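You operate a simulated robot arm through the tools that you are given. There is no shell and no other tool. Be economical: measure what you need, move in short steps, check, and stop when the job is done.

The job below is to be done with a simulated two-armed robot. You get a single attempt, and the scene is never put back.

## Task
Wipe up the spill on the end of the inspection table with the orange rag and put it back.
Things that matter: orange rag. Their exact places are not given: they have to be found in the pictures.

It is judged by the outcome, as a careful person would: the job done as asked, and still so three seconds after it is handed in. It fails if anything else is knocked over, pushed out of place, dropped, spilled or broken.

## Robot
Two 7-joint arms with two-finger parallel grippers on one trunk, on a base that drives. Base frame: it is fixed to the floor where the robot stands at the start and does not move with it; the origin is under the middle of the robot, x ahead of it, y to its left, z up; the surface under the hand at the start is at about z = 0.85. Units: m, rad, N and s.
The left shoulder is at the start at [0.05, 0.187, 1.085], the right one opposite. With the tool pointing down near the work surface each hand reaches from about 0.1 to 0.66 m from the robot's upright axis, wherever it stands, measured 20 degrees to its own side. Payload 3.43 kg a hand.
Tool frame (each hand has its own): the origin (TCP) lies between the finger pads and is the grasp point; the fingertips stand 0.03 m ahead of it; z points along the fingers, y is the line along which they close. The gripper opens to 0.094 m. The fingers are 0.028 m wide and 0.01 m thick; the gripper's body (0.05 by 0.096 m) begins 0.055 m behind the TCP.
Orientation is that of the tool frame in the base frame, as a unit quaternion [w, x, y, z]. With the fingers straight down and closing along the base's y, the tool's x points along the base's -x, its y along +y and its z along -z.

## Interface
- The arms move only by the tool servo_tool. It takes "left_moves", "right_moves" or both (then of equal length, played together; a hand with none holds still); each is one flat list of numbers, 7 for each row, row after row: the shift along the base's x, y, z in m, then the turn, a rotation vector about the base's x, y, z in rad, then the opening in per cent of the stroke, from 0 (shut) to 100 (fully open). In form: [tx, ty, tz, ax, ay, az, hand, tx, ty, tz, ax, ay, az, hand, ...]. A call has 1 to 12 rows; each row is the pose to reach, as a shift and turn from the pose commanded when the call began. A row lasts 0.2 s, in which the tool goes at most 0.05 m and 0.15 rad; a call with a longer step from one row to the next is refused whole, and so is a gripper value outside its range. A pose out of reach is approached as far as the arm can. The call stops where the force on the tool passes 40 N (or 10 N more than at its start, if that is more) or the arm is blocked; 0.2 s more then pass. Each finger travels about 0.153 m/s and halts on what it meets, pressing with about 26 N; the grip force reading is that of the motor and also rises with nothing between the fingers. The clock runs only during rows and for 0.2 s after the last one: add rows that repeat a pose to give the fingers time. The reply holds the time, the measured pose of the TCP, the force on the tool along the base axes, the opening and the grip force, in the units named above and with some noise, with the torque about the TCP (base axes, N m) and any sound that the robot's microphone picked up, and new pictures: "pictures" is both (left out), scene, wrist or none (wrist: the cameras of the hands that moved).
- Cameras (640 x 400 px; columns grow to the right, rows downward): "scene" is now at [0.143, -0.0147, 1.2407]; the picture's right is [-0.17, -0.98, 0.00], its down [-0.62, 0.11, -0.78] and it looks along [0.77, -0.14, -0.63] (base axes); focal length 250 px, centre (320, 200). "left" rides on the left gripper at [0.076, -0.014, -0.103] in its tool frame; the picture's right is [0.18, 0.98, 0.00], its down [-0.75, 0.14, -0.64] and it looks along [-0.63, 0.12, 0.77] (tool axes); focal length 243 px, centre (320, 200). "right" rides on the right gripper at [0.076, 0.014, -0.102] in its tool frame; the picture's right is [-0.18, 0.98, 0.00], its down [-0.75, -0.14, -0.64] and it looks along [-0.63, -0.12, 0.77] (tool axes); focal length 243 px, centre (320, 200).
- slide_trunk(by): slides the trunk up (or, below 0, down) by that many m; the arms and the scene camera ride with it, the base frame stays. It gives what a move gives, with no picture.
- roll_base(legs): drives the robot by 1 to 6 legs, each [ahead, left, turn to the left] in m, m and rad, along the robot's own axes; the way and the turn of a leg run together, so that a leg with both is an arc; at most 1.5 m and 3.142 rad a leg. The arms and the cameras ride along, it lands a little off, and it stops where it bumps. It gives what a move gives, and a new picture of the scene camera.
- pan_tilt(pan, tilt): turns the head with the scene camera to pan (to the left, within 1.396 rad either way) and tilt (down, from -0.506 to 1.204), counted from straight ahead of the robot. It gives what a move gives, and a new picture of the scene camera.
- probe_pixels(camera, pixels): for up to 12 pixels [column, row] of the newest picture of that camera ("zoom" is the newest enlarged one), the place [x, y, z] in the base frame of the surface seen there, good to about 0.003 m. It takes no simulated time.
- inspect(camera, box): a new picture of the part [left, top, right, bottom] of that camera's present view, enlarged. It takes no simulated time.
- close_job(): hands the job in; it is judged then, once.

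Work in short steps. Measure before you move; look again where a grasp or a placing could have gone wrong, and mend it. You have 80 turns and 260 pictures in all, those below and enlarged ones among them. Open the grippers and draw the arms clear of the work before you hand the job in, unless the task says otherwise; then end with one line.

The tools are called after ">>>" as name(argument=value, ...) on one line, values as JSON. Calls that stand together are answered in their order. servo_tool: Moves the arms, as the interface text tells. Its arguments: {"type":"object","properties":{"left_moves":{"type":"array","items":{"type":"number"}},"right_moves":{"type":"array","items":{"type":"number"}},"pictures":{"type":"string","enum":["both","scene","wrist","none"]}},"required":[]} The other tools are called the same way: slide_trunk (by) slides the trunk up or down; roll_base (legs) drives the base; pan_tilt (pan, tilt) turns the head that bears the scene camera; probe_pixels (camera, pixels) gives the place of the surface under pixels of a picture; inspect (camera, box) takes an enlarged picture of a part of a camera's view; close_job () hands the job in.

At the start:

```text
t: 0.0
left_tcp_pos: [0.4765, 0.1113, 1.0423]
left_orientation: [0.0, 0.0, 1.0, 0.0]
left_force: [0.7, -0.2, 0.3]
left_wrist_torque: [0.01, 0.01, -0.01]
left_width: 0.0941
left_grip_force: 0.0
right_tcp_pos: [0.4007, -0.2793, 1.0733]
right_orientation: [0.0, -0.001, 1.0, 0.0]
right_force: [-0.3, 0.0, 0.5]
right_wrist_torque: [0.02, 0.01, 0.01]
right_width: 0.0943
right_grip_force: 0.0
trunk travel left (down, up): [-0.3, 0.132]
robot x, y, heading: [0.0023, -0.0011, 0.0]
head pan, tilt: [-0.176, 0.675]
```

scene: 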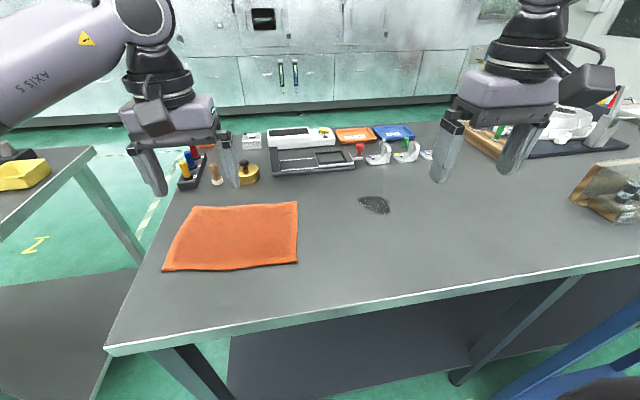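
right: 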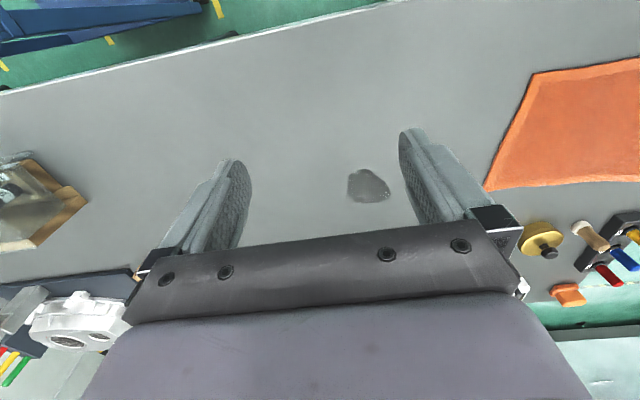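
left: 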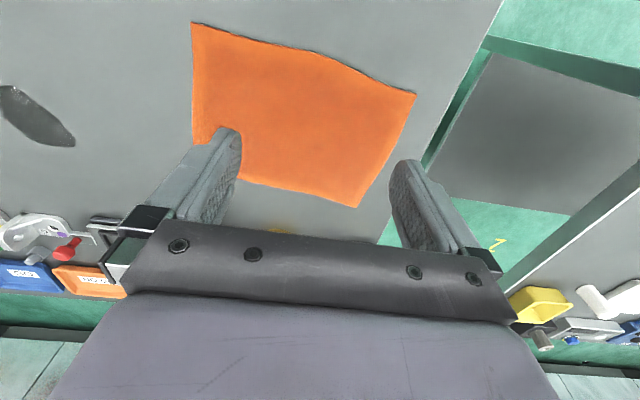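

The orange rag lies at about (235,237) in the scene picture and a dark patch at (374,205) may be the spill. I measure both and look closer.

>>> probe_pixels(camera="scene", pixels=[[196, 207], [297, 202], [297, 262], [164, 270], [235, 237], [360, 198], [375, 197], [389, 208], [374, 212], [374, 204], [107, 345], [440, 300]])

>>> inspect(camera="scene", box=[140, 110, 460, 310])

>>> pan_tilt(pan=-0.7, tilt=0.6)

>>> pan_tilt(pan=0.5, tilt=0.6)

```text
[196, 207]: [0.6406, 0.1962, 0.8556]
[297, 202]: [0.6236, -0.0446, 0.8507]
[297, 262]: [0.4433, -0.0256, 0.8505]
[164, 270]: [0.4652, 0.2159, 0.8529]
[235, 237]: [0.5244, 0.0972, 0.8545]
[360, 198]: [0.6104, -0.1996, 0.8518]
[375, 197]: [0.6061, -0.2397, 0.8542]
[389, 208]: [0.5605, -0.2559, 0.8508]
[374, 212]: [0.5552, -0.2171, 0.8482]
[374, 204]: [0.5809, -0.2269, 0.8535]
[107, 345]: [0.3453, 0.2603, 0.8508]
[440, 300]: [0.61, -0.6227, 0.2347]
```

```text
2.00 times, centred on (300, 210) of scene
```

zoom: 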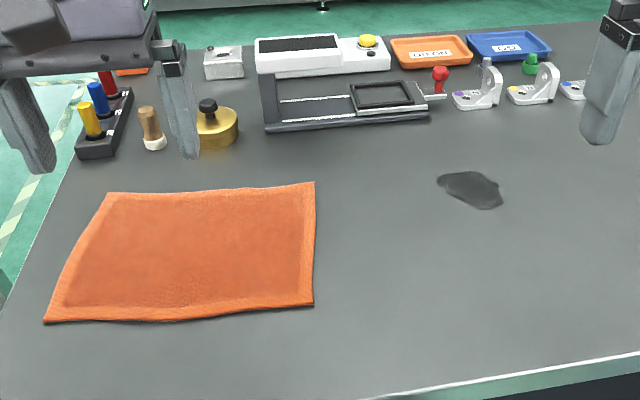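

```text
t: 0.9
left_tcp_pos: [0.4778, 0.1104, 1.0424]
left_orientation: [0.0, 0.0, 1.0, 0.0]
left_force: [-0.4, -0.3, -0.2]
left_wrist_torque: [0.02, 0.02, -0.02]
left_width: 0.0939
left_grip_force: 0.0
right_tcp_pos: [0.4004, -0.2778, 1.073]
right_orientation: [0.0, 0.0, 1.0, 0.0]
right_force: [0.5, 0.5, 1.0]
right_wrist_torque: [0.0, 0.01, -0.03]
right_width: 0.0941
right_grip_force: 0.0
trunk travel left (down, up): [-0.3, 0.132]
robot x, y, heading: [-0.0036, -0.0025, 0.001]
head pan, tilt: [-0.7, 0.6]
```

scene: 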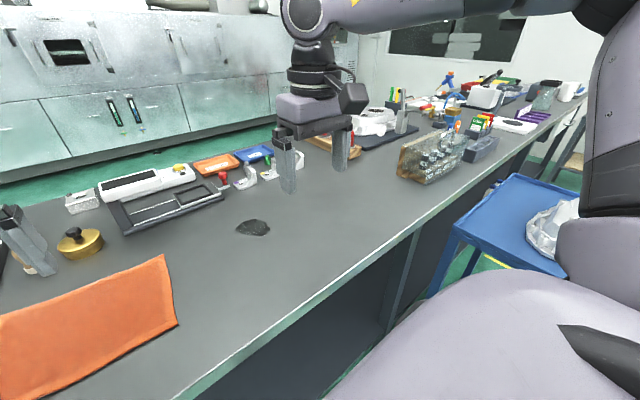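

```text
t: 2.4
left_tcp_pos: [0.4769, 0.1106, 1.0419]
left_orientation: [0.0, 0.001, 1.0, 0.0]
left_force: [-0.5, 0.6, 0.0]
left_wrist_torque: [-0.02, 0.0, 0.0]
left_width: 0.0938
left_grip_force: 0.1
right_tcp_pos: [0.4014, -0.2784, 1.0725]
right_orientation: [0.0, -0.001, 1.0, -0.001]
right_force: [-0.5, -0.1, -0.8]
right_wrist_torque: [0.0, -0.01, 0.01]
right_width: 0.094
right_grip_force: 0.2
trunk travel left (down, up): [-0.3, 0.132]
robot x, y, heading: [0.0005, -0.0005, -0.002]
head pan, tilt: [0.499, 0.6]
```

scene: 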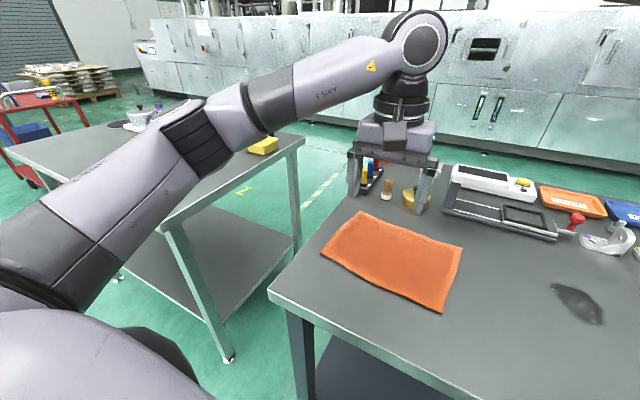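

The patch at (374,205) is flat and dark, centred near (0.58,-0.23) and about 6 cm wide, so it is the spill. I look at the rag's edges up close to judge its thickness and softness.

>>> inspect(camera="scene", box=[310, 190, 630, 390])

>>> inspect(camera="left", box=[160, 0, 480, 200])

>>> probe_pixels(camera="left", pixels=[[196, 30], [190, 20], [300, 60], [300, 40], [410, 97], [355, 202], [300, 120], [20, 100], [70, 142], [40, 120], [200, 110], [193, 80]])

```text
2.00 times, centred on (470, 290) of scene
```

zoom: 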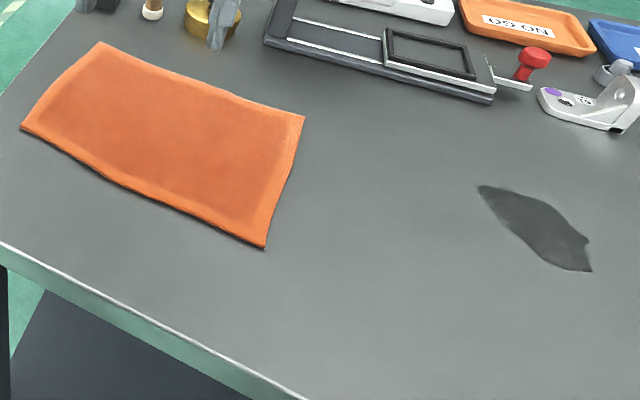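

```text
2.00 times, centred on (320, 100) of left
```

zoom: 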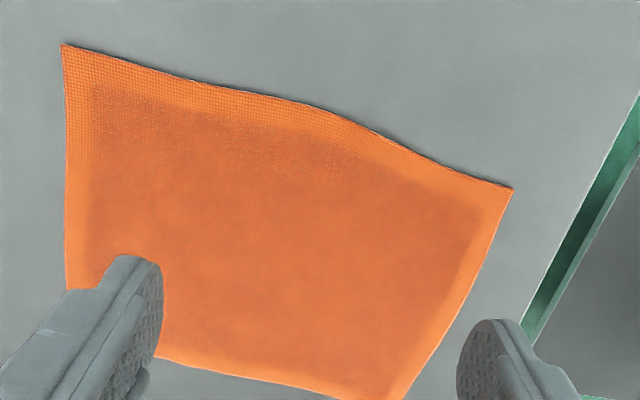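

```text
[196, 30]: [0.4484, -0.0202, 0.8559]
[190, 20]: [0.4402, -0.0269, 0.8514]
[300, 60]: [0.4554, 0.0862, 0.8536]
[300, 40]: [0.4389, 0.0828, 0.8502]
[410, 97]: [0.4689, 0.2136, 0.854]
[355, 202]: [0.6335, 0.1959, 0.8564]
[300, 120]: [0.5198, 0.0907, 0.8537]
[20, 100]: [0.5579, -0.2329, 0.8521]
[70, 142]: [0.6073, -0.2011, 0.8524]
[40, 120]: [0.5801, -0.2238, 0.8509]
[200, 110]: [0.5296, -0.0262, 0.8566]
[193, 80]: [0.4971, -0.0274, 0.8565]
```

The rag is thin cloth, with its top at about z 0.854 and its right edge near y -0.03. I will pinch the right edge with the right hand, so I first clear the left hand away and bring the right one above the edge.

>>> servo_tool(left_moves=[-0.02, 0.03, 0.01, 0, 0, 0, 100, -0.04, 0.06, 0.02, 0, 0, 0, 100, -0.06, 0.09, 0.03, 0, 0, 0, 100, -0.08, 0.12, 0.04, 0, 0, 0, 100, -0.1, 0.15, 0.05, 0, 0, 0, 100, -0.1, 0.18, 0.05, 0, 0, 0, 100, -0.1, 0.18, 0.05, 0, 0, 0, 100, -0.1, 0.18, 0.05, 0, 0, 0, 100], right_moves=[0.018, 0.038, -0.01, 0, 0, 0, 65, 0.036, 0.076, -0.03, 0, 0, 0, 65, 0.054, 0.114, -0.05, 0, 0, 0, 65, 0.072, 0.152, -0.07, 0, 0, 0, 65, 0.09, 0.19, -0.09, 0, 0, 0, 65, 0.108, 0.228, -0.11, 0, 0, 0, 65, 0.13, 0.266, -0.13, 0, 0, 0, 65, 0.13, 0.266, -0.13, 0, 0, 0, 65], pictures="wrist")

>>> pan_tilt(pan=0.0, tilt=0.75)

```text
t: 4.2
left_tcp_pos: [0.3775, 0.2886, 1.0927]
left_orientation: [0.0, 0.0, 1.0, -0.001]
left_force: [-0.1, 0.1, -0.1]
left_wrist_torque: [0.02, 0.01, 0.03]
left_width: 0.0941
left_grip_force: 0.1
right_tcp_pos: [0.4417, -0.1552, 0.9627]
right_orientation: [0.0, 0.0, 1.0, 0.001]
right_force: [0.9, 0.0, 1.4]
right_wrist_torque: [0.0, -0.03, 0.01]
right_width: 0.061
right_grip_force: 0.1
right hand out of reach, approached as far as the arm can: row 4, 5, 6, 7, 8
trunk travel left (down, up): [-0.3, 0.132]
robot x, y, heading: [-0.0008, 0.0007, -0.001]
head pan, tilt: [0.499, 0.6]
```

right: 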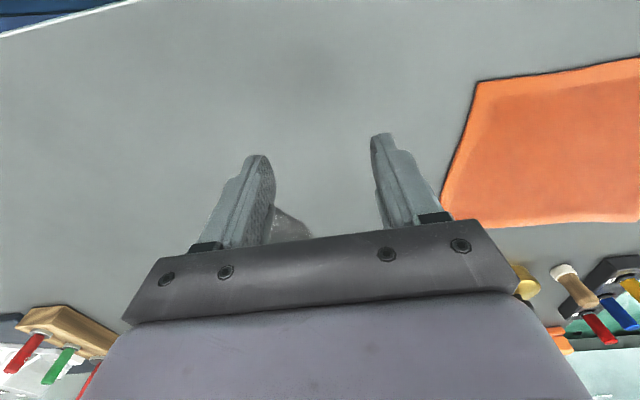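
left: 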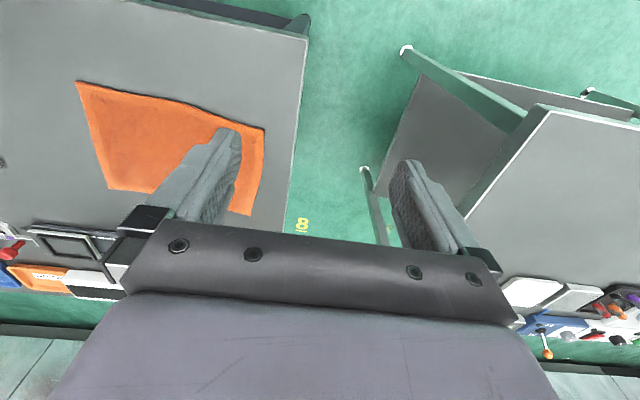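

```text
t: 5.1
left_tcp_pos: [0.3779, 0.2883, 1.0925]
left_orientation: [0.0, 0.0, 1.0, 0.0]
left_force: [-0.3, 0.5, -0.1]
left_wrist_torque: [0.0, -0.01, -0.01]
left_width: 0.0941
left_grip_force: 0.1
right_tcp_pos: [0.4424, -0.1552, 0.9629]
right_orientation: [-0.001, 0.0, 1.0, 0.001]
right_force: [0.0, -0.1, 0.4]
right_wrist_torque: [0.01, 0.0, -0.03]
right_width: 0.0612
right_grip_force: 0.1
trunk travel left (down, up): [-0.3, 0.132]
robot x, y, heading: [0.002, -0.0008, 0.003]
head pan, tilt: [0.0, 0.75]
```

scene: 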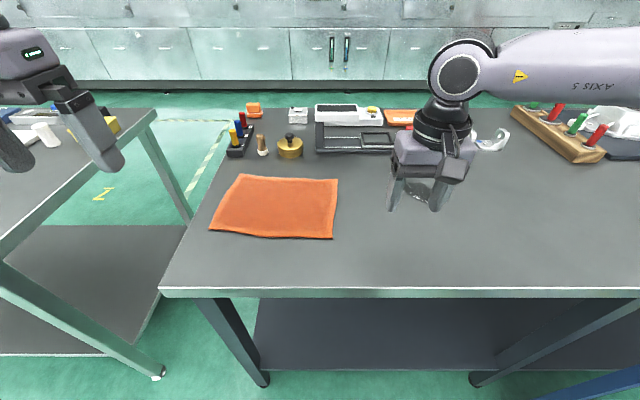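

The right hand stalled at (0.44,-0.155), so its inward reach is limited and I need to move the base left. I measure the side table's edge first, to be sure there is room.

>>> probe_pixels(camera="scene", pixels=[[155, 112], [60, 198], [5, 240], [157, 375], [162, 292], [120, 352], [265, 382], [310, 293], [225, 205]])

>>> pan_tilt(pan=1.2, tilt=0.9)

```text
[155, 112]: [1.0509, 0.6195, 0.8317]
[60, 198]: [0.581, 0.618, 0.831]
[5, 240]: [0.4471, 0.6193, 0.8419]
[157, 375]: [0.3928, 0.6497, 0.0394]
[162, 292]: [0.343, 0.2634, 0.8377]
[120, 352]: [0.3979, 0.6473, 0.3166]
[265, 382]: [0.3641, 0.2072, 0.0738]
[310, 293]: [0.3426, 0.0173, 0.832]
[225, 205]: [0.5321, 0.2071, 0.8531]
```

```text
t: 6.5
left_tcp_pos: [0.3772, 0.2882, 1.0931]
left_orientation: [0.0, 0.0, 1.0, 0.0]
left_force: [-0.4, 0.2, 0.1]
left_wrist_torque: [-0.06, 0.01, 0.01]
left_width: 0.0938
left_grip_force: 0.0
right_tcp_pos: [0.4416, -0.1561, 0.963]
right_orientation: [0.0, 0.0, 1.0, 0.001]
right_force: [-0.5, -0.2, 0.3]
right_wrist_torque: [0.02, 0.02, 0.0]
right_width: 0.0611
right_grip_force: 0.0
trunk travel left (down, up): [-0.3, 0.132]
robot x, y, heading: [-0.0001, -0.0006, 0.002]
head pan, tilt: [1.201, 0.901]
```

scene: 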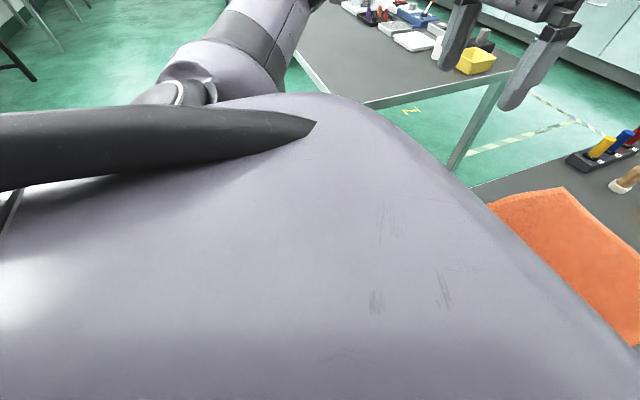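

The left table starts at about x 0.4 and y 0.62, so the way left is clear. I drive 0.18 m left and turn the head back.

>>> roll_base(legs=[[0, 0.18, 0]])

>>> pan_tilt(pan=-0.25, tilt=0.75)

```text
t: 8.7
left_tcp_pos: [0.3781, 0.4684, 1.0915]
left_orientation: [0.0, -0.001, 1.0, 0.0]
left_force: [0.2, 0.0, 0.4]
left_wrist_torque: [0.01, 0.04, 0.03]
left_width: 0.094
left_grip_force: 0.1
right_tcp_pos: [0.4424, 0.0246, 0.9627]
right_orientation: [0.0, 0.0, 1.0, 0.0]
right_force: [0.5, -0.8, 1.0]
right_wrist_torque: [-0.01, -0.04, 0.02]
right_width: 0.0611
right_grip_force: 0.0
trunk travel left (down, up): [-0.3, 0.132]
robot x, y, heading: [-0.0017, 0.1742, -0.001]
head pan, tilt: [1.201, 0.901]
```

scene: 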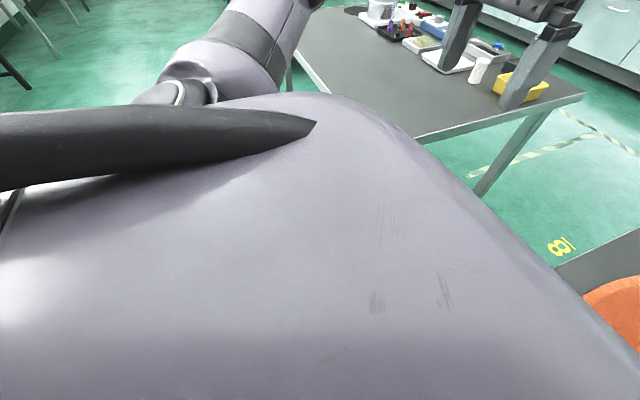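

```text
t: 10.3
left_tcp_pos: [0.377, 0.4681, 1.0923]
left_orientation: [0.0, 0.0, 1.0, 0.001]
left_force: [0.3, 0.7, -0.2]
left_wrist_torque: [0.0, -0.01, 0.02]
left_width: 0.0939
left_grip_force: 0.1
right_tcp_pos: [0.4413, 0.0248, 0.9633]
right_orientation: [0.0, -0.001, 1.0, 0.0]
right_force: [-0.6, 0.1, 0.7]
right_wrist_torque: [0.0, -0.01, 0.0]
right_width: 0.0613
right_grip_force: 0.1
trunk travel left (down, up): [-0.3, 0.132]
robot x, y, heading: [-0.0008, 0.1788, 0.001]
head pan, tilt: [-0.25, 0.75]
```

scene: 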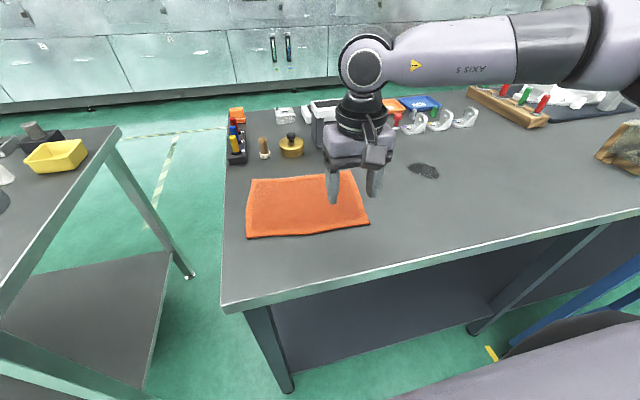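

The hand is now above the rag near (345,185). I make a small move to learn which pose the shifts count from.

>>> servo_tool(right_moves=[0.02, -0.015, 0, 0, 0, 0, 65, 0.02, -0.015, 0, 0, 0, 0, 65, 0.02, -0.015, 0, 0, 0, 0, 65], pictures="none")

```text
t: 11.1
left_tcp_pos: [0.3775, 0.4679, 1.0906]
left_orientation: [0.0, 0.0, 1.0, 0.0]
left_force: [0.1, -0.1, -0.2]
left_wrist_torque: [-0.02, -0.05, 0.02]
left_width: 0.0941
left_grip_force: 0.1
right_tcp_pos: [0.4622, 0.0101, 0.9636]
right_orientation: [0.0, 0.0, 1.0, 0.001]
right_force: [-1.0, -0.5, 0.7]
right_wrist_torque: [0.01, 0.0, -0.04]
right_width: 0.0614
right_grip_force: 0.0
trunk travel left (down, up): [-0.3, 0.132]
robot x, y, heading: [0.0003, 0.1781, -0.003]
head pan, tilt: [-0.25, 0.75]
```

Shifts count from the reached pose, which is now (0.462,0.010,0.964). I move to about (0.535,-0.013,0.925), above the right edge.

>>> servo_tool(right_moves=[0.035, -0.012, -0.01, 0, 0, 0, 65, 0.073, -0.023, -0.025, 0, 0, 0, 65, 0.073, -0.023, -0.04, 0, 0, 0, 65, 0.073, -0.023, -0.04, 0, 0, 0, 65])

```text
t: 12.1
left_tcp_pos: [0.3763, 0.467, 1.0915]
left_orientation: [-0.001, 0.001, 1.0, -0.001]
left_force: [0.0, 0.0, 0.2]
left_wrist_torque: [0.0, 0.01, 0.01]
left_width: 0.094
left_grip_force: 0.0
right_tcp_pos: [0.5062, -0.0359, 0.9305]
right_orientation: [0.001, 0.0, 1.0, 0.001]
right_force: [-0.3, 0.5, 1.0]
right_wrist_torque: [0.0, 0.04, -0.01]
right_width: 0.0611
right_grip_force: 0.0
right hand out of reach, approached as far as the arm can: row 1, 2, 3, 4
trunk travel left (down, up): [-0.3, 0.132]
robot x, y, heading: [0.0012, 0.1784, 0.0]
head pan, tilt: [-0.25, 0.75]
```

scene: 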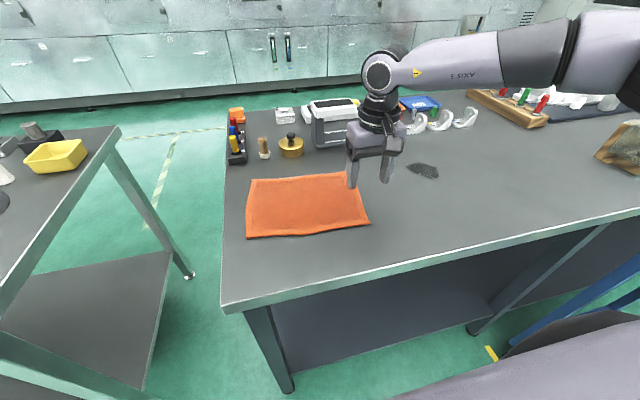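
right: 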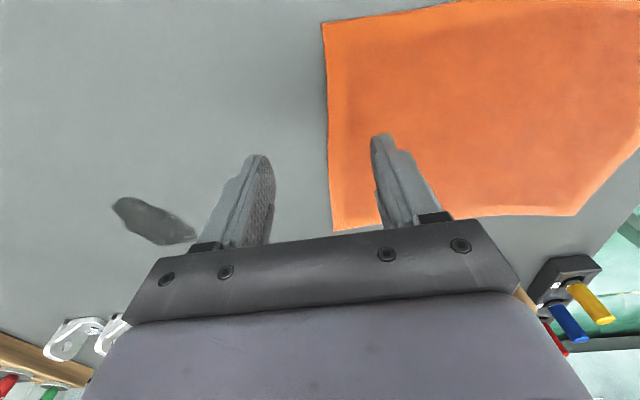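

The hand stalled near 20° to its own side, which looks like a wrist limit. I try some yaw to free it while moving to the target.

>>> servo_tool(right_moves=[0, 0, 0, 0, 0, 0.14, 65, 0, 0, 0, 0, 0, 0.28, 65, 0.015, 0.01, -0.002, 0, 0, 0.28, 65, 0.025, 0.02, -0.005, 0, 0, 0.28, 65, 0.025, 0.02, -0.005, 0, 0, 0.28, 65], pictures="wrist")

```text
t: 13.3
left_tcp_pos: [0.3782, 0.4678, 1.0921]
left_orientation: [-0.001, 0.0, 1.0, 0.0]
left_force: [0.4, -0.2, -1.5]
left_wrist_torque: [-0.02, -0.02, -0.02]
left_width: 0.094
left_grip_force: 0.1
right_tcp_pos: [0.507, -0.0374, 0.933]
right_orientation: [0.001, -0.14, 0.99, 0.0]
right_force: [0.1, -0.3, -1.5]
right_wrist_torque: [-0.01, 0.0, 0.01]
right_width: 0.0611
right_grip_force: 0.0
right hand out of reach, approached as far as the arm can: row 3, 4, 5
trunk travel left (down, up): [-0.3, 0.132]
robot x, y, heading: [0.0008, 0.177, -0.0]
head pan, tilt: [-0.25, 0.75]
```

right: 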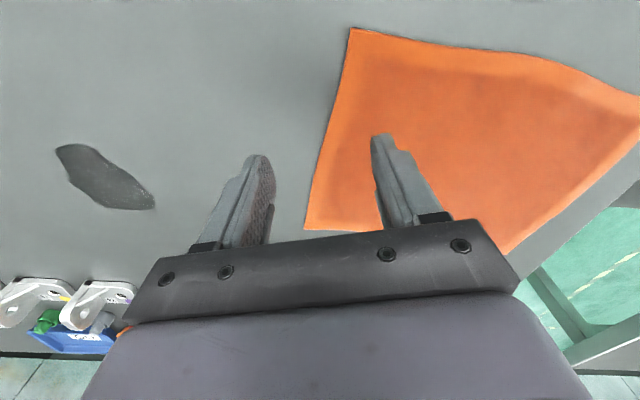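

Yaw did not help, so the limit is inward reach. I undo the yaw, lift slightly and drive another 0.12 m left.

>>> servo_tool(right_moves=[0, 0, 0.02, 0, 0, -0.14, 65, 0, -0.01, 0.03, 0, 0, -0.28, 65, 0, -0.01, 0.03, 0, 0, -0.28, 65], pictures="none")

>>> roll_base(legs=[[0, 0.12, 0]])

```text
t: 14.1
left_tcp_pos: [0.3778, 0.4679, 1.0931]
left_orientation: [0.0, 0.0, 1.0, 0.0]
left_force: [0.2, 0.5, 0.7]
left_wrist_torque: [-0.02, 0.02, -0.01]
left_width: 0.0939
left_grip_force: 0.0
right_tcp_pos: [0.506, -0.047, 0.9642]
right_orientation: [0.0, 0.0, 1.0, 0.001]
right_force: [0.6, -0.7, 0.5]
right_wrist_torque: [-0.02, 0.01, 0.03]
right_width: 0.061
right_grip_force: 0.0
trunk travel left (down, up): [-0.3, 0.132]
robot x, y, heading: [0.0007, 0.1807, 0.003]
head pan, tilt: [-0.25, 0.75]
```

```text
t: 15.8
left_tcp_pos: [0.3802, 0.589, 1.0922]
left_orientation: [0.0, 0.003, 1.0, 0.0]
left_force: [-0.3, -0.3, 0.1]
left_wrist_torque: [-0.01, -0.02, 0.01]
left_width: 0.0941
left_grip_force: 0.0
right_tcp_pos: [0.5053, 0.0742, 0.9642]
right_orientation: [-0.001, 0.002, 1.0, -0.001]
right_force: [0.6, 1.0, 0.5]
right_wrist_torque: [-0.01, 0.02, 0.01]
right_width: 0.061
right_grip_force: 0.0
trunk travel left (down, up): [-0.3, 0.132]
robot x, y, heading: [0.0008, 0.3013, -0.005]
head pan, tilt: [-0.25, 0.75]
```

scene: 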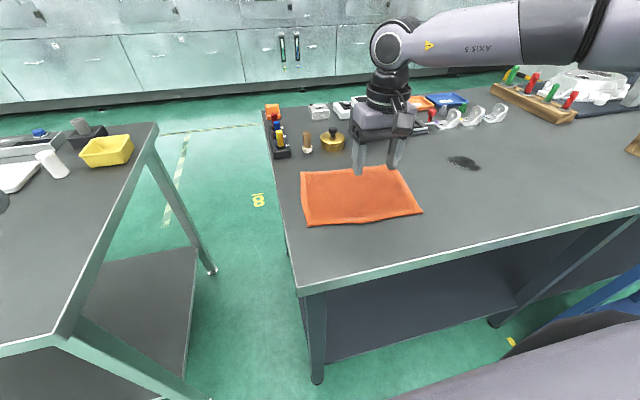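

The hand is at (0.505,0.074,0.964). I move it to about (0.533,-0.012,0.92).

>>> servo_tool(right_moves=[0.01, -0.04, -0.01, 0, 0, 0, 65, 0.028, -0.084, -0.02, 0, 0, 0, 65, 0.028, -0.086, -0.044, 0, 0, 0, 65, 0.028, -0.086, -0.044, 0, 0, 0, 65], pictures="wrist")

```text
t: 16.8
left_tcp_pos: [0.3789, 0.5892, 1.0925]
left_orientation: [0.0, 0.003, 1.0, 0.0]
left_force: [0.3, 0.2, 0.6]
left_wrist_torque: [0.0, -0.02, 0.0]
left_width: 0.0941
left_grip_force: 0.1
right_tcp_pos: [0.5357, -0.0116, 0.9222]
right_orientation: [0.0, 0.003, 1.0, 0.001]
right_force: [-0.6, -0.5, -0.2]
right_wrist_torque: [0.0, -0.02, -0.02]
right_width: 0.0613
right_grip_force: 0.1
trunk travel left (down, up): [-0.3, 0.132]
robot x, y, heading: [-0.0001, 0.2986, -0.002]
head pan, tilt: [-0.25, 0.75]
```

right: 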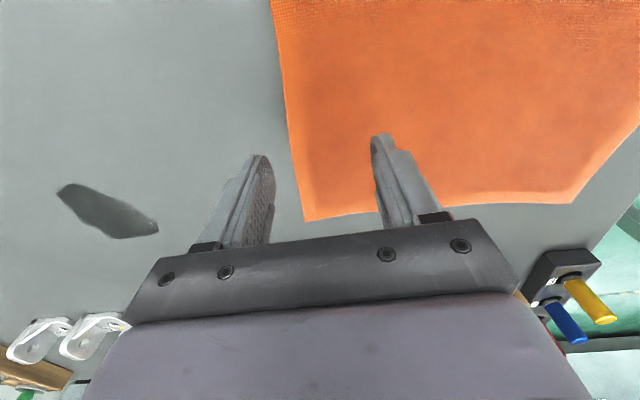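

The fingers straddle the rag's right edge, at (250,200) and (390,170) in the wrist picture. I lower until the tips touch, shut slowly, and hold.

>>> servo_tool(right_moves=[0, 0, -0.02, 0, 0, 0, 65, 0, 0, -0.034, 0, 0, 0, 65, 0, 0, -0.04, 0, 0, 0, 65, 0, 0, -0.042, 0, 0, 0, 50, 0, 0, -0.042, 0, 0, 0, 35, 0, 0, -0.042, 0, 0, 0, 20, 0, 0, -0.042, 0, 0, 0, 8, 0, 0, -0.042, 0, 0, 0, 0, 0, 0, -0.042, 0, 0, 0, 0])

```text
t: 18.8
left_tcp_pos: [0.378, 0.5897, 1.0923]
left_orientation: [0.001, 0.003, 1.0, -0.001]
left_force: [0.3, 0.1, -0.5]
left_wrist_torque: [0.0, 0.01, 0.05]
left_width: 0.0942
left_grip_force: 0.0
right_tcp_pos: [0.5347, -0.0093, 0.8829]
right_orientation: [0.004, 0.002, 1.0, 0.0]
right_force: [2.5, 7.4, 23.7]
right_wrist_torque: [0.41, -0.04, -0.04]
right_width: 0.0079
right_grip_force: 26.1
trunk travel left (down, up): [-0.3, 0.132]
robot x, y, heading: [0.0023, 0.2999, -0.006]
head pan, tilt: [-0.25, 0.75]
```

scene: 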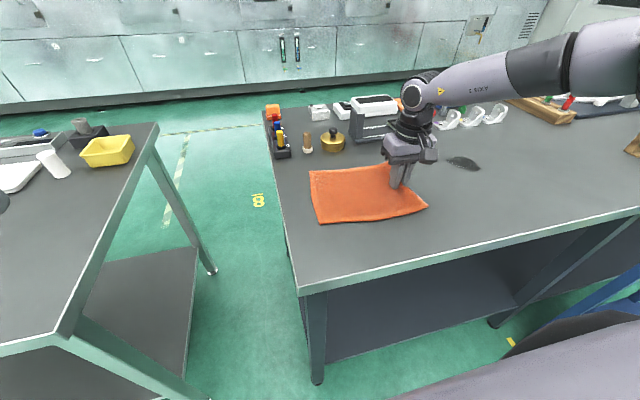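
right: 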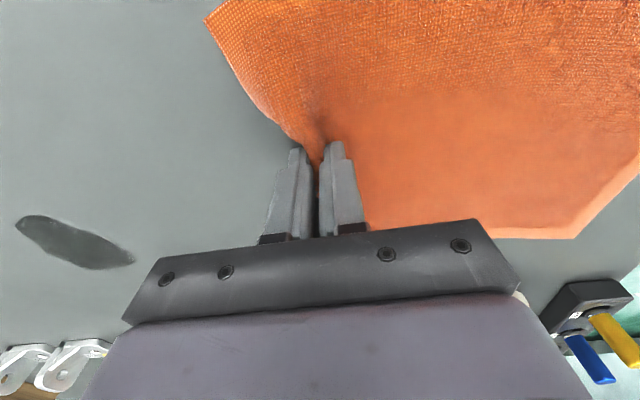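

The pinch holds: the width is 8 mm (two layers) and the grip force 26 N. I raise the tips a little and check that the cloth comes along.

>>> servo_tool(right_moves=[0, 0, 0.015, 0, 0, 0, 0, 0, -0.03, 0.02, 0, 0, 0, 0, 0, -0.05, 0.02, 0, 0, 0, 0, 0, -0.05, 0.02, 0, 0, 0, 0])

```text
t: 19.8
left_tcp_pos: [0.3793, 0.5887, 1.0911]
left_orientation: [0.0, 0.002, 1.0, 0.0]
left_force: [0.1, 0.6, 0.0]
left_wrist_torque: [-0.01, 0.0, -0.01]
left_width: 0.0941
left_grip_force: 0.0
right_tcp_pos: [0.5339, -0.0618, 0.8977]
right_orientation: [0.0, 0.002, 1.0, 0.0]
right_force: [-0.1, 0.0, -0.3]
right_wrist_torque: [0.0, 0.02, -0.03]
right_width: 0.0063
right_grip_force: 26.3
trunk travel left (down, up): [-0.3, 0.132]
robot x, y, heading: [-0.0009, 0.3027, -0.004]
head pan, tilt: [-0.25, 0.75]
```

scene: 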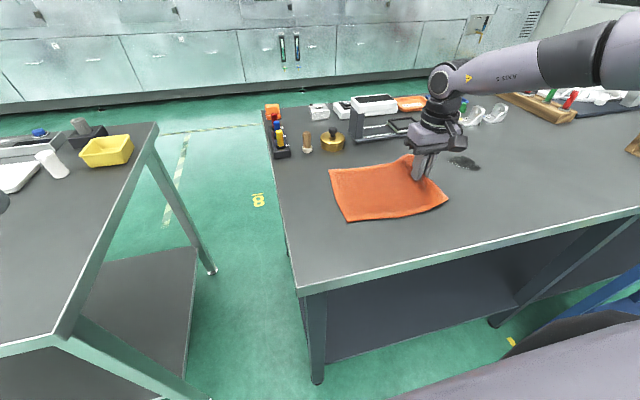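
right: 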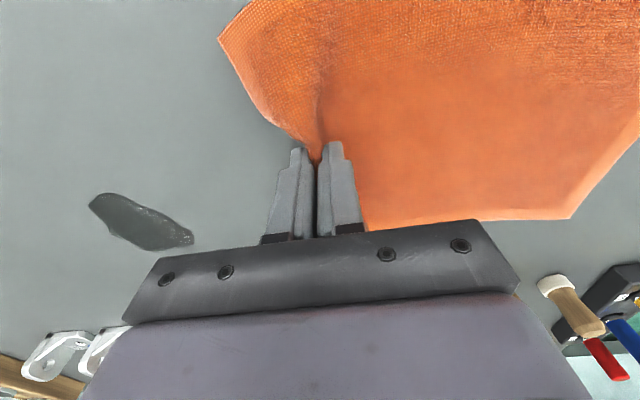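

The cloth trails flat behind the hand. I drive the base 0.25 m right, drawing the rag over the spill.

>>> roll_base(legs=[[0, -0.25, 0]])

>>> inspect(camera="right", box=[0, 0, 640, 400])

```text
t: 22.6
left_tcp_pos: [0.3791, 0.3409, 1.0912]
left_orientation: [0.001, 0.002, 1.0, 0.0]
left_force: [-0.5, -0.4, -0.5]
left_wrist_torque: [-0.01, -0.01, 0.01]
left_width: 0.0941
left_grip_force: 0.1
right_tcp_pos: [0.532, -0.3086, 0.8964]
right_orientation: [0.0, 0.003, 1.0, 0.001]
right_force: [-0.4, -0.2, -0.4]
right_wrist_torque: [0.01, -0.03, -0.01]
right_width: 0.0066
right_grip_force: 25.9
trunk travel left (down, up): [-0.3, 0.132]
robot x, y, heading: [-0.0008, 0.0534, -0.004]
head pan, tilt: [-0.25, 0.75]
```

scene: 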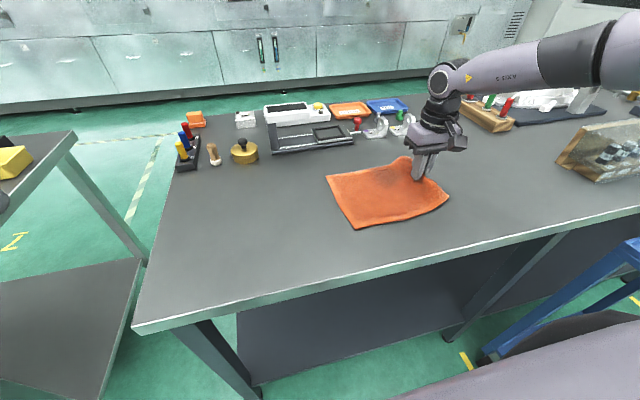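

```text
1.00 times, centred on (320, 200) of right (not enlarged: the box is as wide or as high as the picture)
```

zoom: 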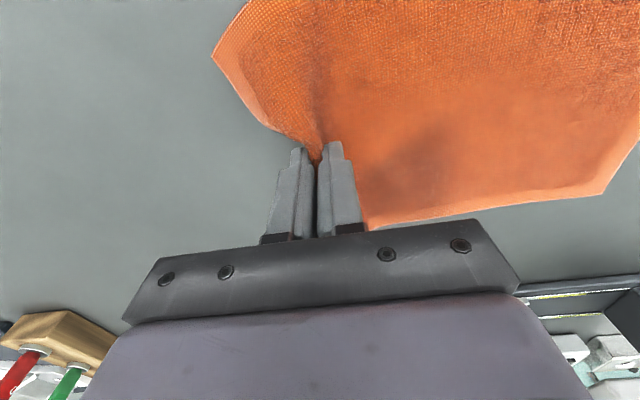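

The cloth has darkened where it lies over the spill, so it is soaking it up. I lift the held edge back to y -0.19 and wipe with a pressed stroke across the patch.

>>> servo_tool(right_moves=[0.01, 0.03, 0.03, 0, 0, 0, 0, 0.02, 0.06, 0.06, 0, 0, 0, 0, 0.035, 0.09, 0.06, 0, 0, 0, 0, 0.043, 0.12, 0.04, 0, 0, 0, 0, 0.043, 0.12, 0.01, 0, 0, 0, 0, 0.043, 0.12, -0.008, 0, 0, 0, 0, 0.043, 0.1, -0.011, 0, 0, 0, 0, 0.043, 0.07, -0.011, 0, 0, 0, 0, 0.043, 0.04, -0.011, 0, 0, 0, 0, 0.038, 0.01, -0.011, 0, 0, 0, 0, 0.038, 0.01, 0.005, 0, 0, 0, 0])

```text
t: 25.0
left_tcp_pos: [0.3778, 0.3415, 1.0921]
left_orientation: [0.0, 0.003, 1.0, 0.0]
left_force: [0.0, 0.3, 0.1]
left_wrist_torque: [-0.03, 0.0, -0.02]
left_width: 0.094
left_grip_force: 0.1
right_tcp_pos: [0.5613, -0.3024, 0.9021]
right_orientation: [0.001, 0.002, 1.0, -0.001]
right_force: [0.3, 0.6, 0.0]
right_wrist_torque: [0.03, 0.0, -0.02]
right_width: 0.0065
right_grip_force: 26.2
right hand out of reach, approached as far as the arm can: row 3, 4, 5, 6, 7, 8, 9, 10, 11
trunk travel left (down, up): [-0.3, 0.132]
robot x, y, heading: [0.0014, 0.0551, -0.004]
head pan, tilt: [-0.25, 0.75]
```

scene: 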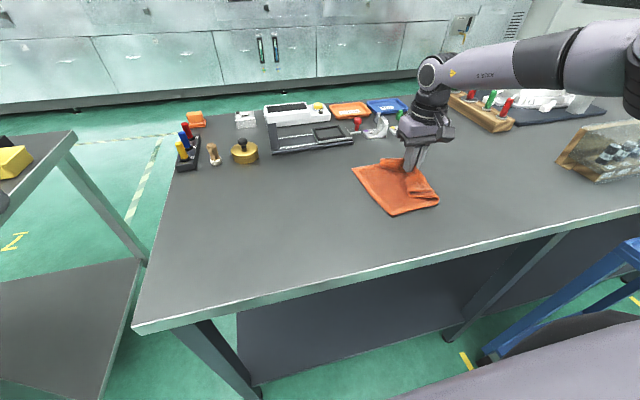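
right: 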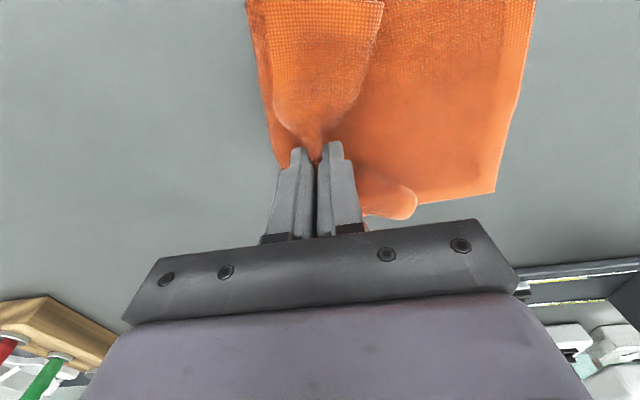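

Reach limited that stroke and the cloth folded over. I lift the rag straight up to see what is left of the spill.

>>> servo_tool(right_moves=[-0.015, -0.01, 0.04, 0, 0, 0, 0, -0.03, -0.02, 0.08, 0, 0, 0, 0, -0.045, -0.03, 0.12, 0, 0, 0, 0, -0.06, -0.04, 0.16, 0, 0, 0, 0, -0.07, -0.05, 0.2, 0, 0, 0, 0, -0.08, -0.06, 0.24, 0, 0, 0, 0, -0.08, -0.06, 0.24, 0, 0, 0, 0])

```text
t: 26.6
left_tcp_pos: [0.3784, 0.3418, 1.0928]
left_orientation: [-0.001, 0.003, 1.0, 0.0]
left_force: [-0.5, 0.9, -0.1]
left_wrist_torque: [0.0, -0.05, 0.03]
left_width: 0.0941
left_grip_force: 0.0
right_tcp_pos: [0.4781, -0.361, 1.1486]
right_orientation: [0.0, 0.002, 1.0, 0.0]
right_force: [0.2, -0.1, 0.1]
right_wrist_torque: [-0.03, 0.04, -0.02]
right_width: 0.0061
right_grip_force: 26.0
trunk travel left (down, up): [-0.3, 0.132]
robot x, y, heading: [-0.0031, 0.0552, -0.0]
head pan, tilt: [-0.25, 0.75]
```

scene: 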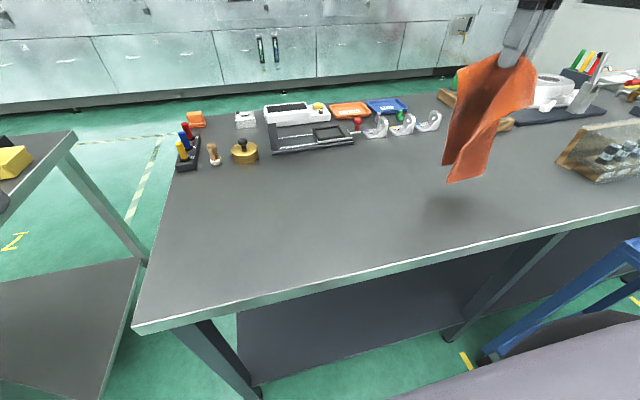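
right: 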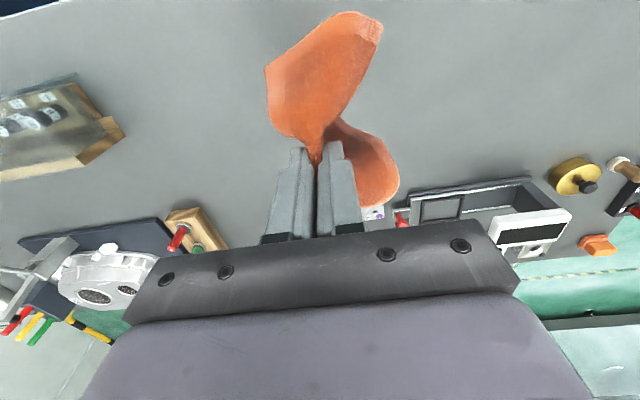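

No dark patch is visible around (400,175). I enlarge the area to be sure.

>>> inspect(camera="scene", box=[300, 120, 500, 245])

>>> probe_pixels(camera="scene", pixels=[[390, 165], [400, 180], [385, 175], [455, 195], [365, 138], [430, 130]])

```text
3.20 times, centred on (400, 182) of scene
```

zoom: 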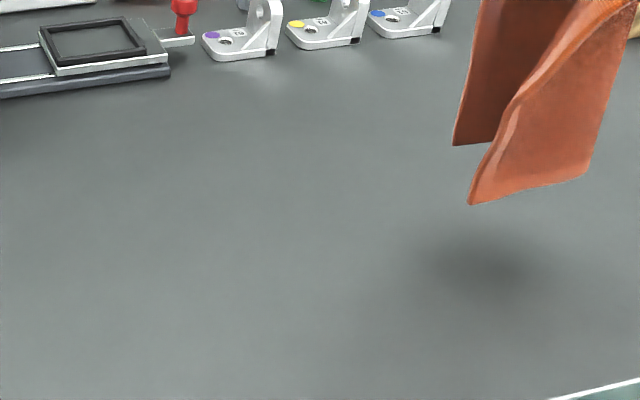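

```text
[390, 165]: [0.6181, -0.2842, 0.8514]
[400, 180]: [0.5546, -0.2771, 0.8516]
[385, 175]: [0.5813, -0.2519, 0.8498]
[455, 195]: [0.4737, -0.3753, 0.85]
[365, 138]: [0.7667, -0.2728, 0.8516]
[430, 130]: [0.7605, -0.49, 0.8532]
```

The table is clean there; the faint blot at (455,195) is the rag's shadow. I drive 0.38 m left with the rag hanging clear.

>>> roll_base(legs=[[0, 0.38, 0]])

```text
t: 30.6
left_tcp_pos: [0.3795, 0.7367, 1.0917]
left_orientation: [0.001, 0.001, 1.0, 0.0]
left_force: [-0.6, -0.4, 0.2]
left_wrist_torque: [0.0, 0.01, -0.01]
left_width: 0.094
left_grip_force: 0.1
right_tcp_pos: [0.4815, 0.0353, 1.1489]
right_orientation: [0.0, 0.002, 1.0, 0.001]
right_force: [-0.1, 0.0, 0.5]
right_wrist_torque: [0.01, 0.03, -0.01]
right_width: 0.0066
right_grip_force: 25.8
trunk travel left (down, up): [-0.3, 0.132]
robot x, y, heading: [0.0007, 0.4526, -0.006]
head pan, tilt: [-0.25, 0.75]
```

scene: 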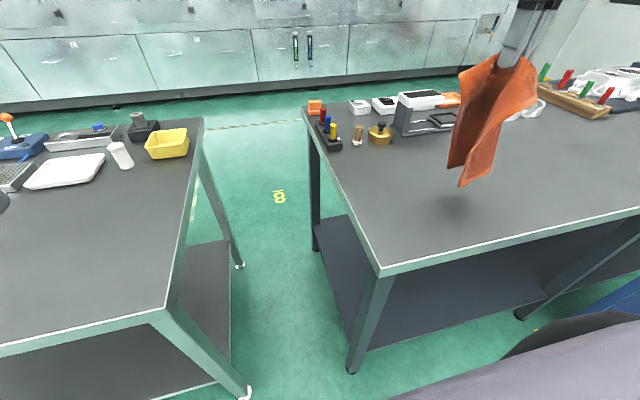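

The hand is at (0.48,0.035,1.149). I move it over the rag's left side, about (0.535,0.19,1.12), ready to lay the cloth out towards the right.

>>> servo_tool(right_moves=[0.015, 0.04, 0, 0, 0, 0, 0, 0.03, 0.08, -0.01, 0, 0, 0, 0, 0.045, 0.12, -0.02, 0, 0, 0, 0, 0.053, 0.15, -0.03, 0, 0, 0, 0, 0.053, 0.15, -0.03, 0, 0, 0, 0, 0.053, 0.15, -0.03, 0, 0, 0, 0])

```text
t: 32.0
left_tcp_pos: [0.3788, 0.7376, 1.0915]
left_orientation: [0.0, 0.002, 1.0, 0.0]
left_force: [-0.2, 0.6, -0.4]
left_wrist_torque: [0.01, -0.03, 0.02]
left_width: 0.0939
left_grip_force: 0.0
right_tcp_pos: [0.5176, 0.1683, 1.1239]
right_orientation: [0.0, 0.002, 1.0, 0.001]
right_force: [0.7, 0.2, -0.4]
right_wrist_torque: [-0.03, 0.02, -0.04]
right_width: 0.0063
right_grip_force: 26.3
right hand out of reach, approached as far as the arm can: row 4, 5, 6
trunk travel left (down, up): [-0.3, 0.132]
robot x, y, heading: [0.0017, 0.451, -0.006]
head pan, tilt: [-0.25, 0.75]
```

scene: 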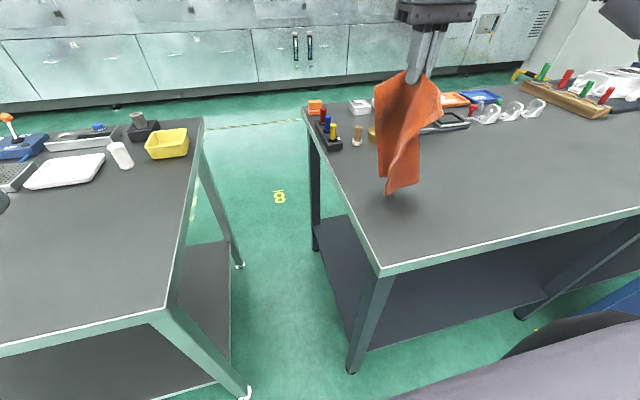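
right: 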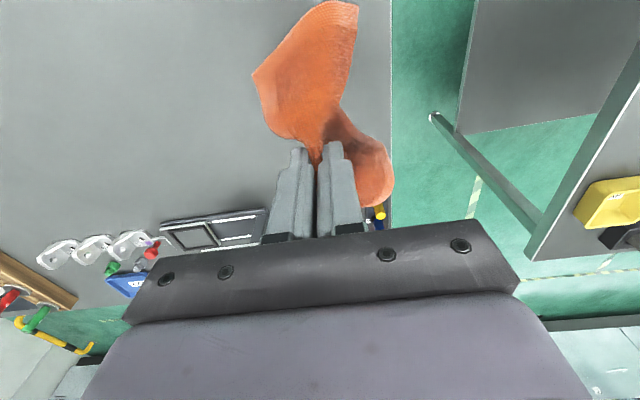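

The rag hangs just above the table at about y 0.17. I lower it while drawing the hand to the right, so the cloth lays out to the left.

>>> servo_tool(right_moves=[0, 0, -0.025, 0, 0, 0, 0, 0, -0.01, -0.05, 0, 0, 0, 0, 0, -0.035, -0.08, 0, 0, 0, 0, 0, -0.06, -0.11, 0, 0, 0, 0, 0, -0.085, -0.14, 0, 0, 0, 0, 0, -0.115, -0.17, 0, 0, 0, 0, 0, -0.14, -0.2, 0, 0, 0, 0, 0.005, -0.16, -0.224, 0, 0, 0, 0, 0.005, -0.16, -0.224, 0, 0, 0, 0])

```text
t: 34.0
left_tcp_pos: [0.3781, 0.7367, 1.0919]
left_orientation: [0.0, 0.001, 1.0, 0.0]
left_force: [0.1, 0.3, -0.6]
left_wrist_torque: [0.0, -0.03, 0.01]
left_width: 0.0939
left_grip_force: 0.0
right_tcp_pos: [0.5224, 0.0081, 0.9024]
right_orientation: [0.0, 0.001, 1.0, 0.0]
right_force: [0.0, -0.1, -0.7]
right_wrist_torque: [-0.04, 0.02, -0.01]
right_width: 0.0064
right_grip_force: 26.2
trunk travel left (down, up): [-0.3, 0.132]
robot x, y, heading: [0.0002, 0.4474, -0.005]
head pan, tilt: [-0.25, 0.75]
```

scene: 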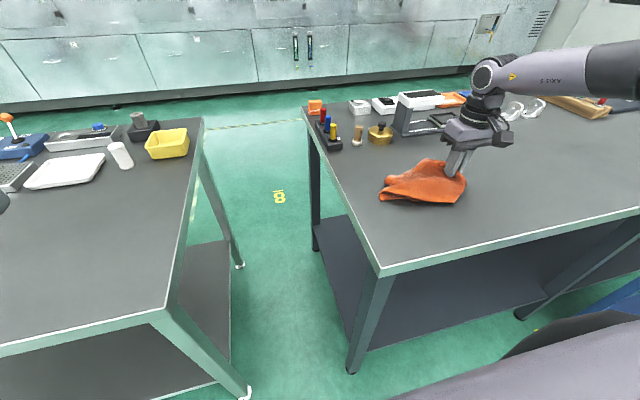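
right: 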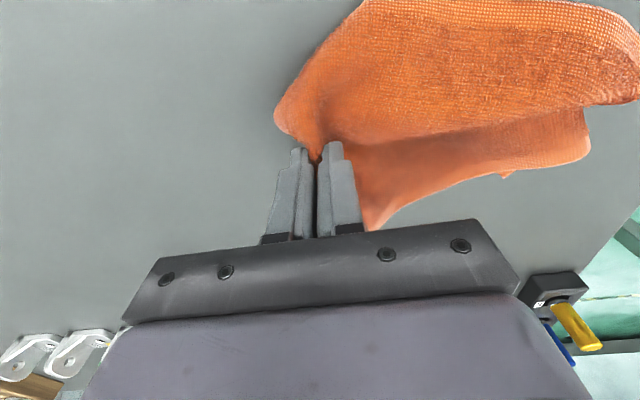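

The rag is back roughly in place but is folded like a tent. I lower the held edge to the table, open gently and rise to look.

>>> servo_tool(right_moves=[0.005, -0.012, -0.012, 0, 0, 0, 0, 0.005, -0.012, -0.014, 0, 0, 0, 15, 0.005, -0.012, -0.014, 0, 0, 0, 35, 0.005, -0.012, -0.014, 0, 0, 0, 60, 0.005, -0.012, 0.01, 0, 0, 0, 80, 0.005, -0.012, 0.05, 0, 0, 0, 80, -0.03, -0.04, 0.08, 0, 0, 0, 80, -0.06, -0.07, 0.11, 0, 0, 0, 80, -0.08, -0.11, 0.13, 0, 0, 0, 80, -0.08, -0.11, 0.13, 0, 0, 0, 80])

>>> pan_tilt(pan=-0.6, tilt=0.8)

```text
refused: row 7 steps farther than a row can; nothing moved
```

```text
t: 34.8
left_tcp_pos: [0.3798, 0.7371, 1.0914]
left_orientation: [0.001, 0.002, 1.0, 0.0]
left_force: [0.5, 0.3, 0.6]
left_wrist_torque: [0.05, -0.02, 0.02]
left_width: 0.0943
left_grip_force: 0.0
right_tcp_pos: [0.5229, 0.009, 0.9035]
right_orientation: [0.0, 0.001, 1.0, 0.001]
right_force: [-0.4, -0.3, 0.1]
right_wrist_torque: [0.0, -0.03, 0.01]
right_width: 0.0063
right_grip_force: 25.4
trunk travel left (down, up): [-0.3, 0.132]
robot x, y, heading: [-0.001, 0.4521, -0.003]
head pan, tilt: [-0.6, 0.799]
```

scene: 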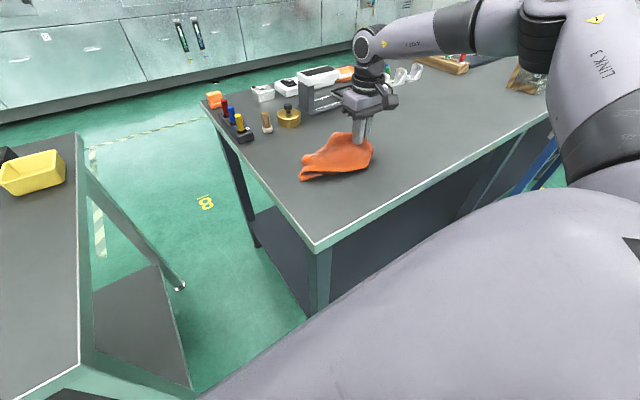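

One row's step was too long, so the call was refused; I resend it with shorter steps.

>>> servo_tool(right_moves=[0.005, -0.012, -0.012, 0, 0, 0, 0, 0.005, -0.012, -0.016, 0, 0, 0, 15, 0.005, -0.012, -0.016, 0, 0, 0, 35, 0.005, -0.012, -0.016, 0, 0, 0, 60, 0.005, -0.012, 0.01, 0, 0, 0, 80, 0.005, -0.012, 0.05, 0, 0, 0, 80, -0.015, -0.03, 0.08, 0, 0, 0, 80, -0.035, -0.05, 0.11, 0, 0, 0, 80, -0.055, -0.08, 0.13, 0, 0, 0, 80, -0.075, -0.11, 0.13, 0, 0, 0, 80, -0.075, -0.11, 0.13, 0, 0, 0, 80])

>>> pan_tilt(pan=-0.5, tilt=0.8)

```text
t: 37.2
left_tcp_pos: [0.379, 0.7367, 1.0926]
left_orientation: [0.0, 0.001, 1.0, 0.0]
left_force: [-0.3, 0.2, 0.6]
left_wrist_torque: [0.01, -0.01, 0.05]
left_width: 0.0942
left_grip_force: 0.1
right_tcp_pos: [0.4313, -0.0616, 1.0246]
right_orientation: [0.001, 0.004, 1.0, 0.0]
right_force: [-0.2, 0.1, 0.9]
right_wrist_torque: [-0.02, -0.03, -0.02]
right_width: 0.0751
right_grip_force: 0.1
right hand out of reach, approached as far as the arm can: row 1, 2, 3, 4, 5, 8, 9, 10, 11
trunk travel left (down, up): [-0.3, 0.132]
robot x, y, heading: [-0.0007, 0.449, -0.004]
head pan, tilt: [-0.6, 0.799]
```

scene: 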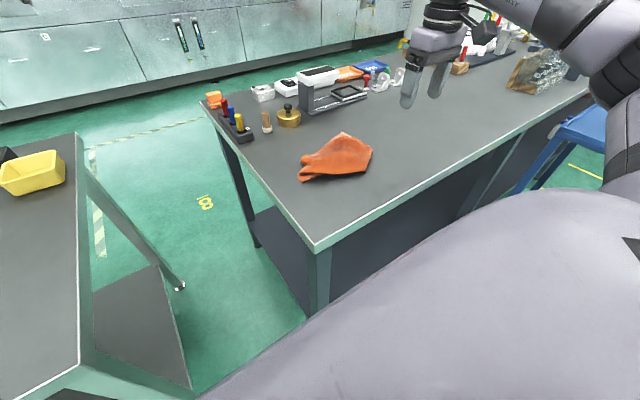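
right: 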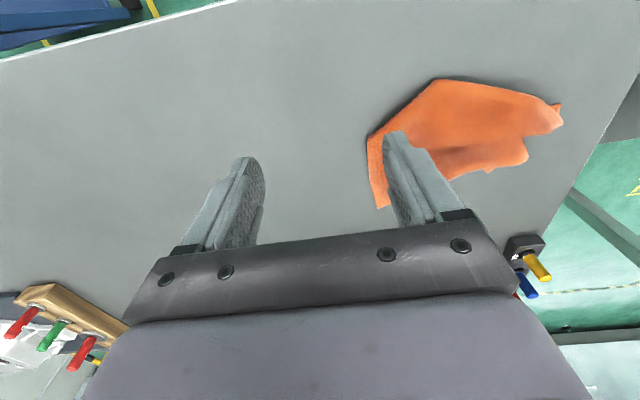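

```text
t: 37.9
left_tcp_pos: [0.3778, 0.7376, 1.092]
left_orientation: [0.0, 0.001, 1.0, 0.0]
left_force: [0.4, -0.6, -0.3]
left_wrist_torque: [0.0, -0.01, 0.01]
left_width: 0.0941
left_grip_force: 0.1
right_tcp_pos: [0.432, -0.0616, 1.024]
right_orientation: [0.0, 0.004, 1.0, 0.0]
right_force: [0.0, -1.1, 0.9]
right_wrist_torque: [0.02, -0.01, -0.01]
right_width: 0.0751
right_grip_force: 0.1
trunk travel left (down, up): [-0.3, 0.132]
robot x, y, heading: [-0.0007, 0.4511, 0.0]
head pan, tilt: [-0.499, 0.799]
```

scene: 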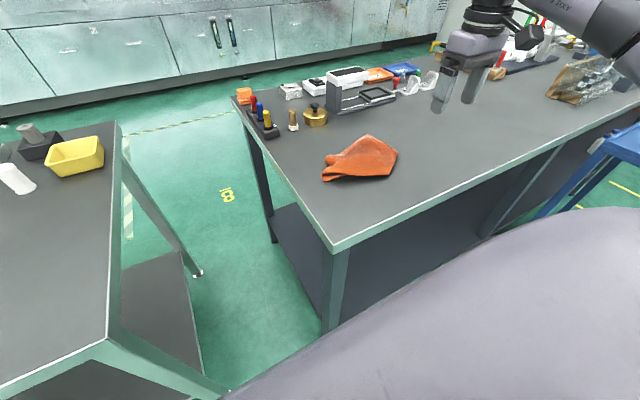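

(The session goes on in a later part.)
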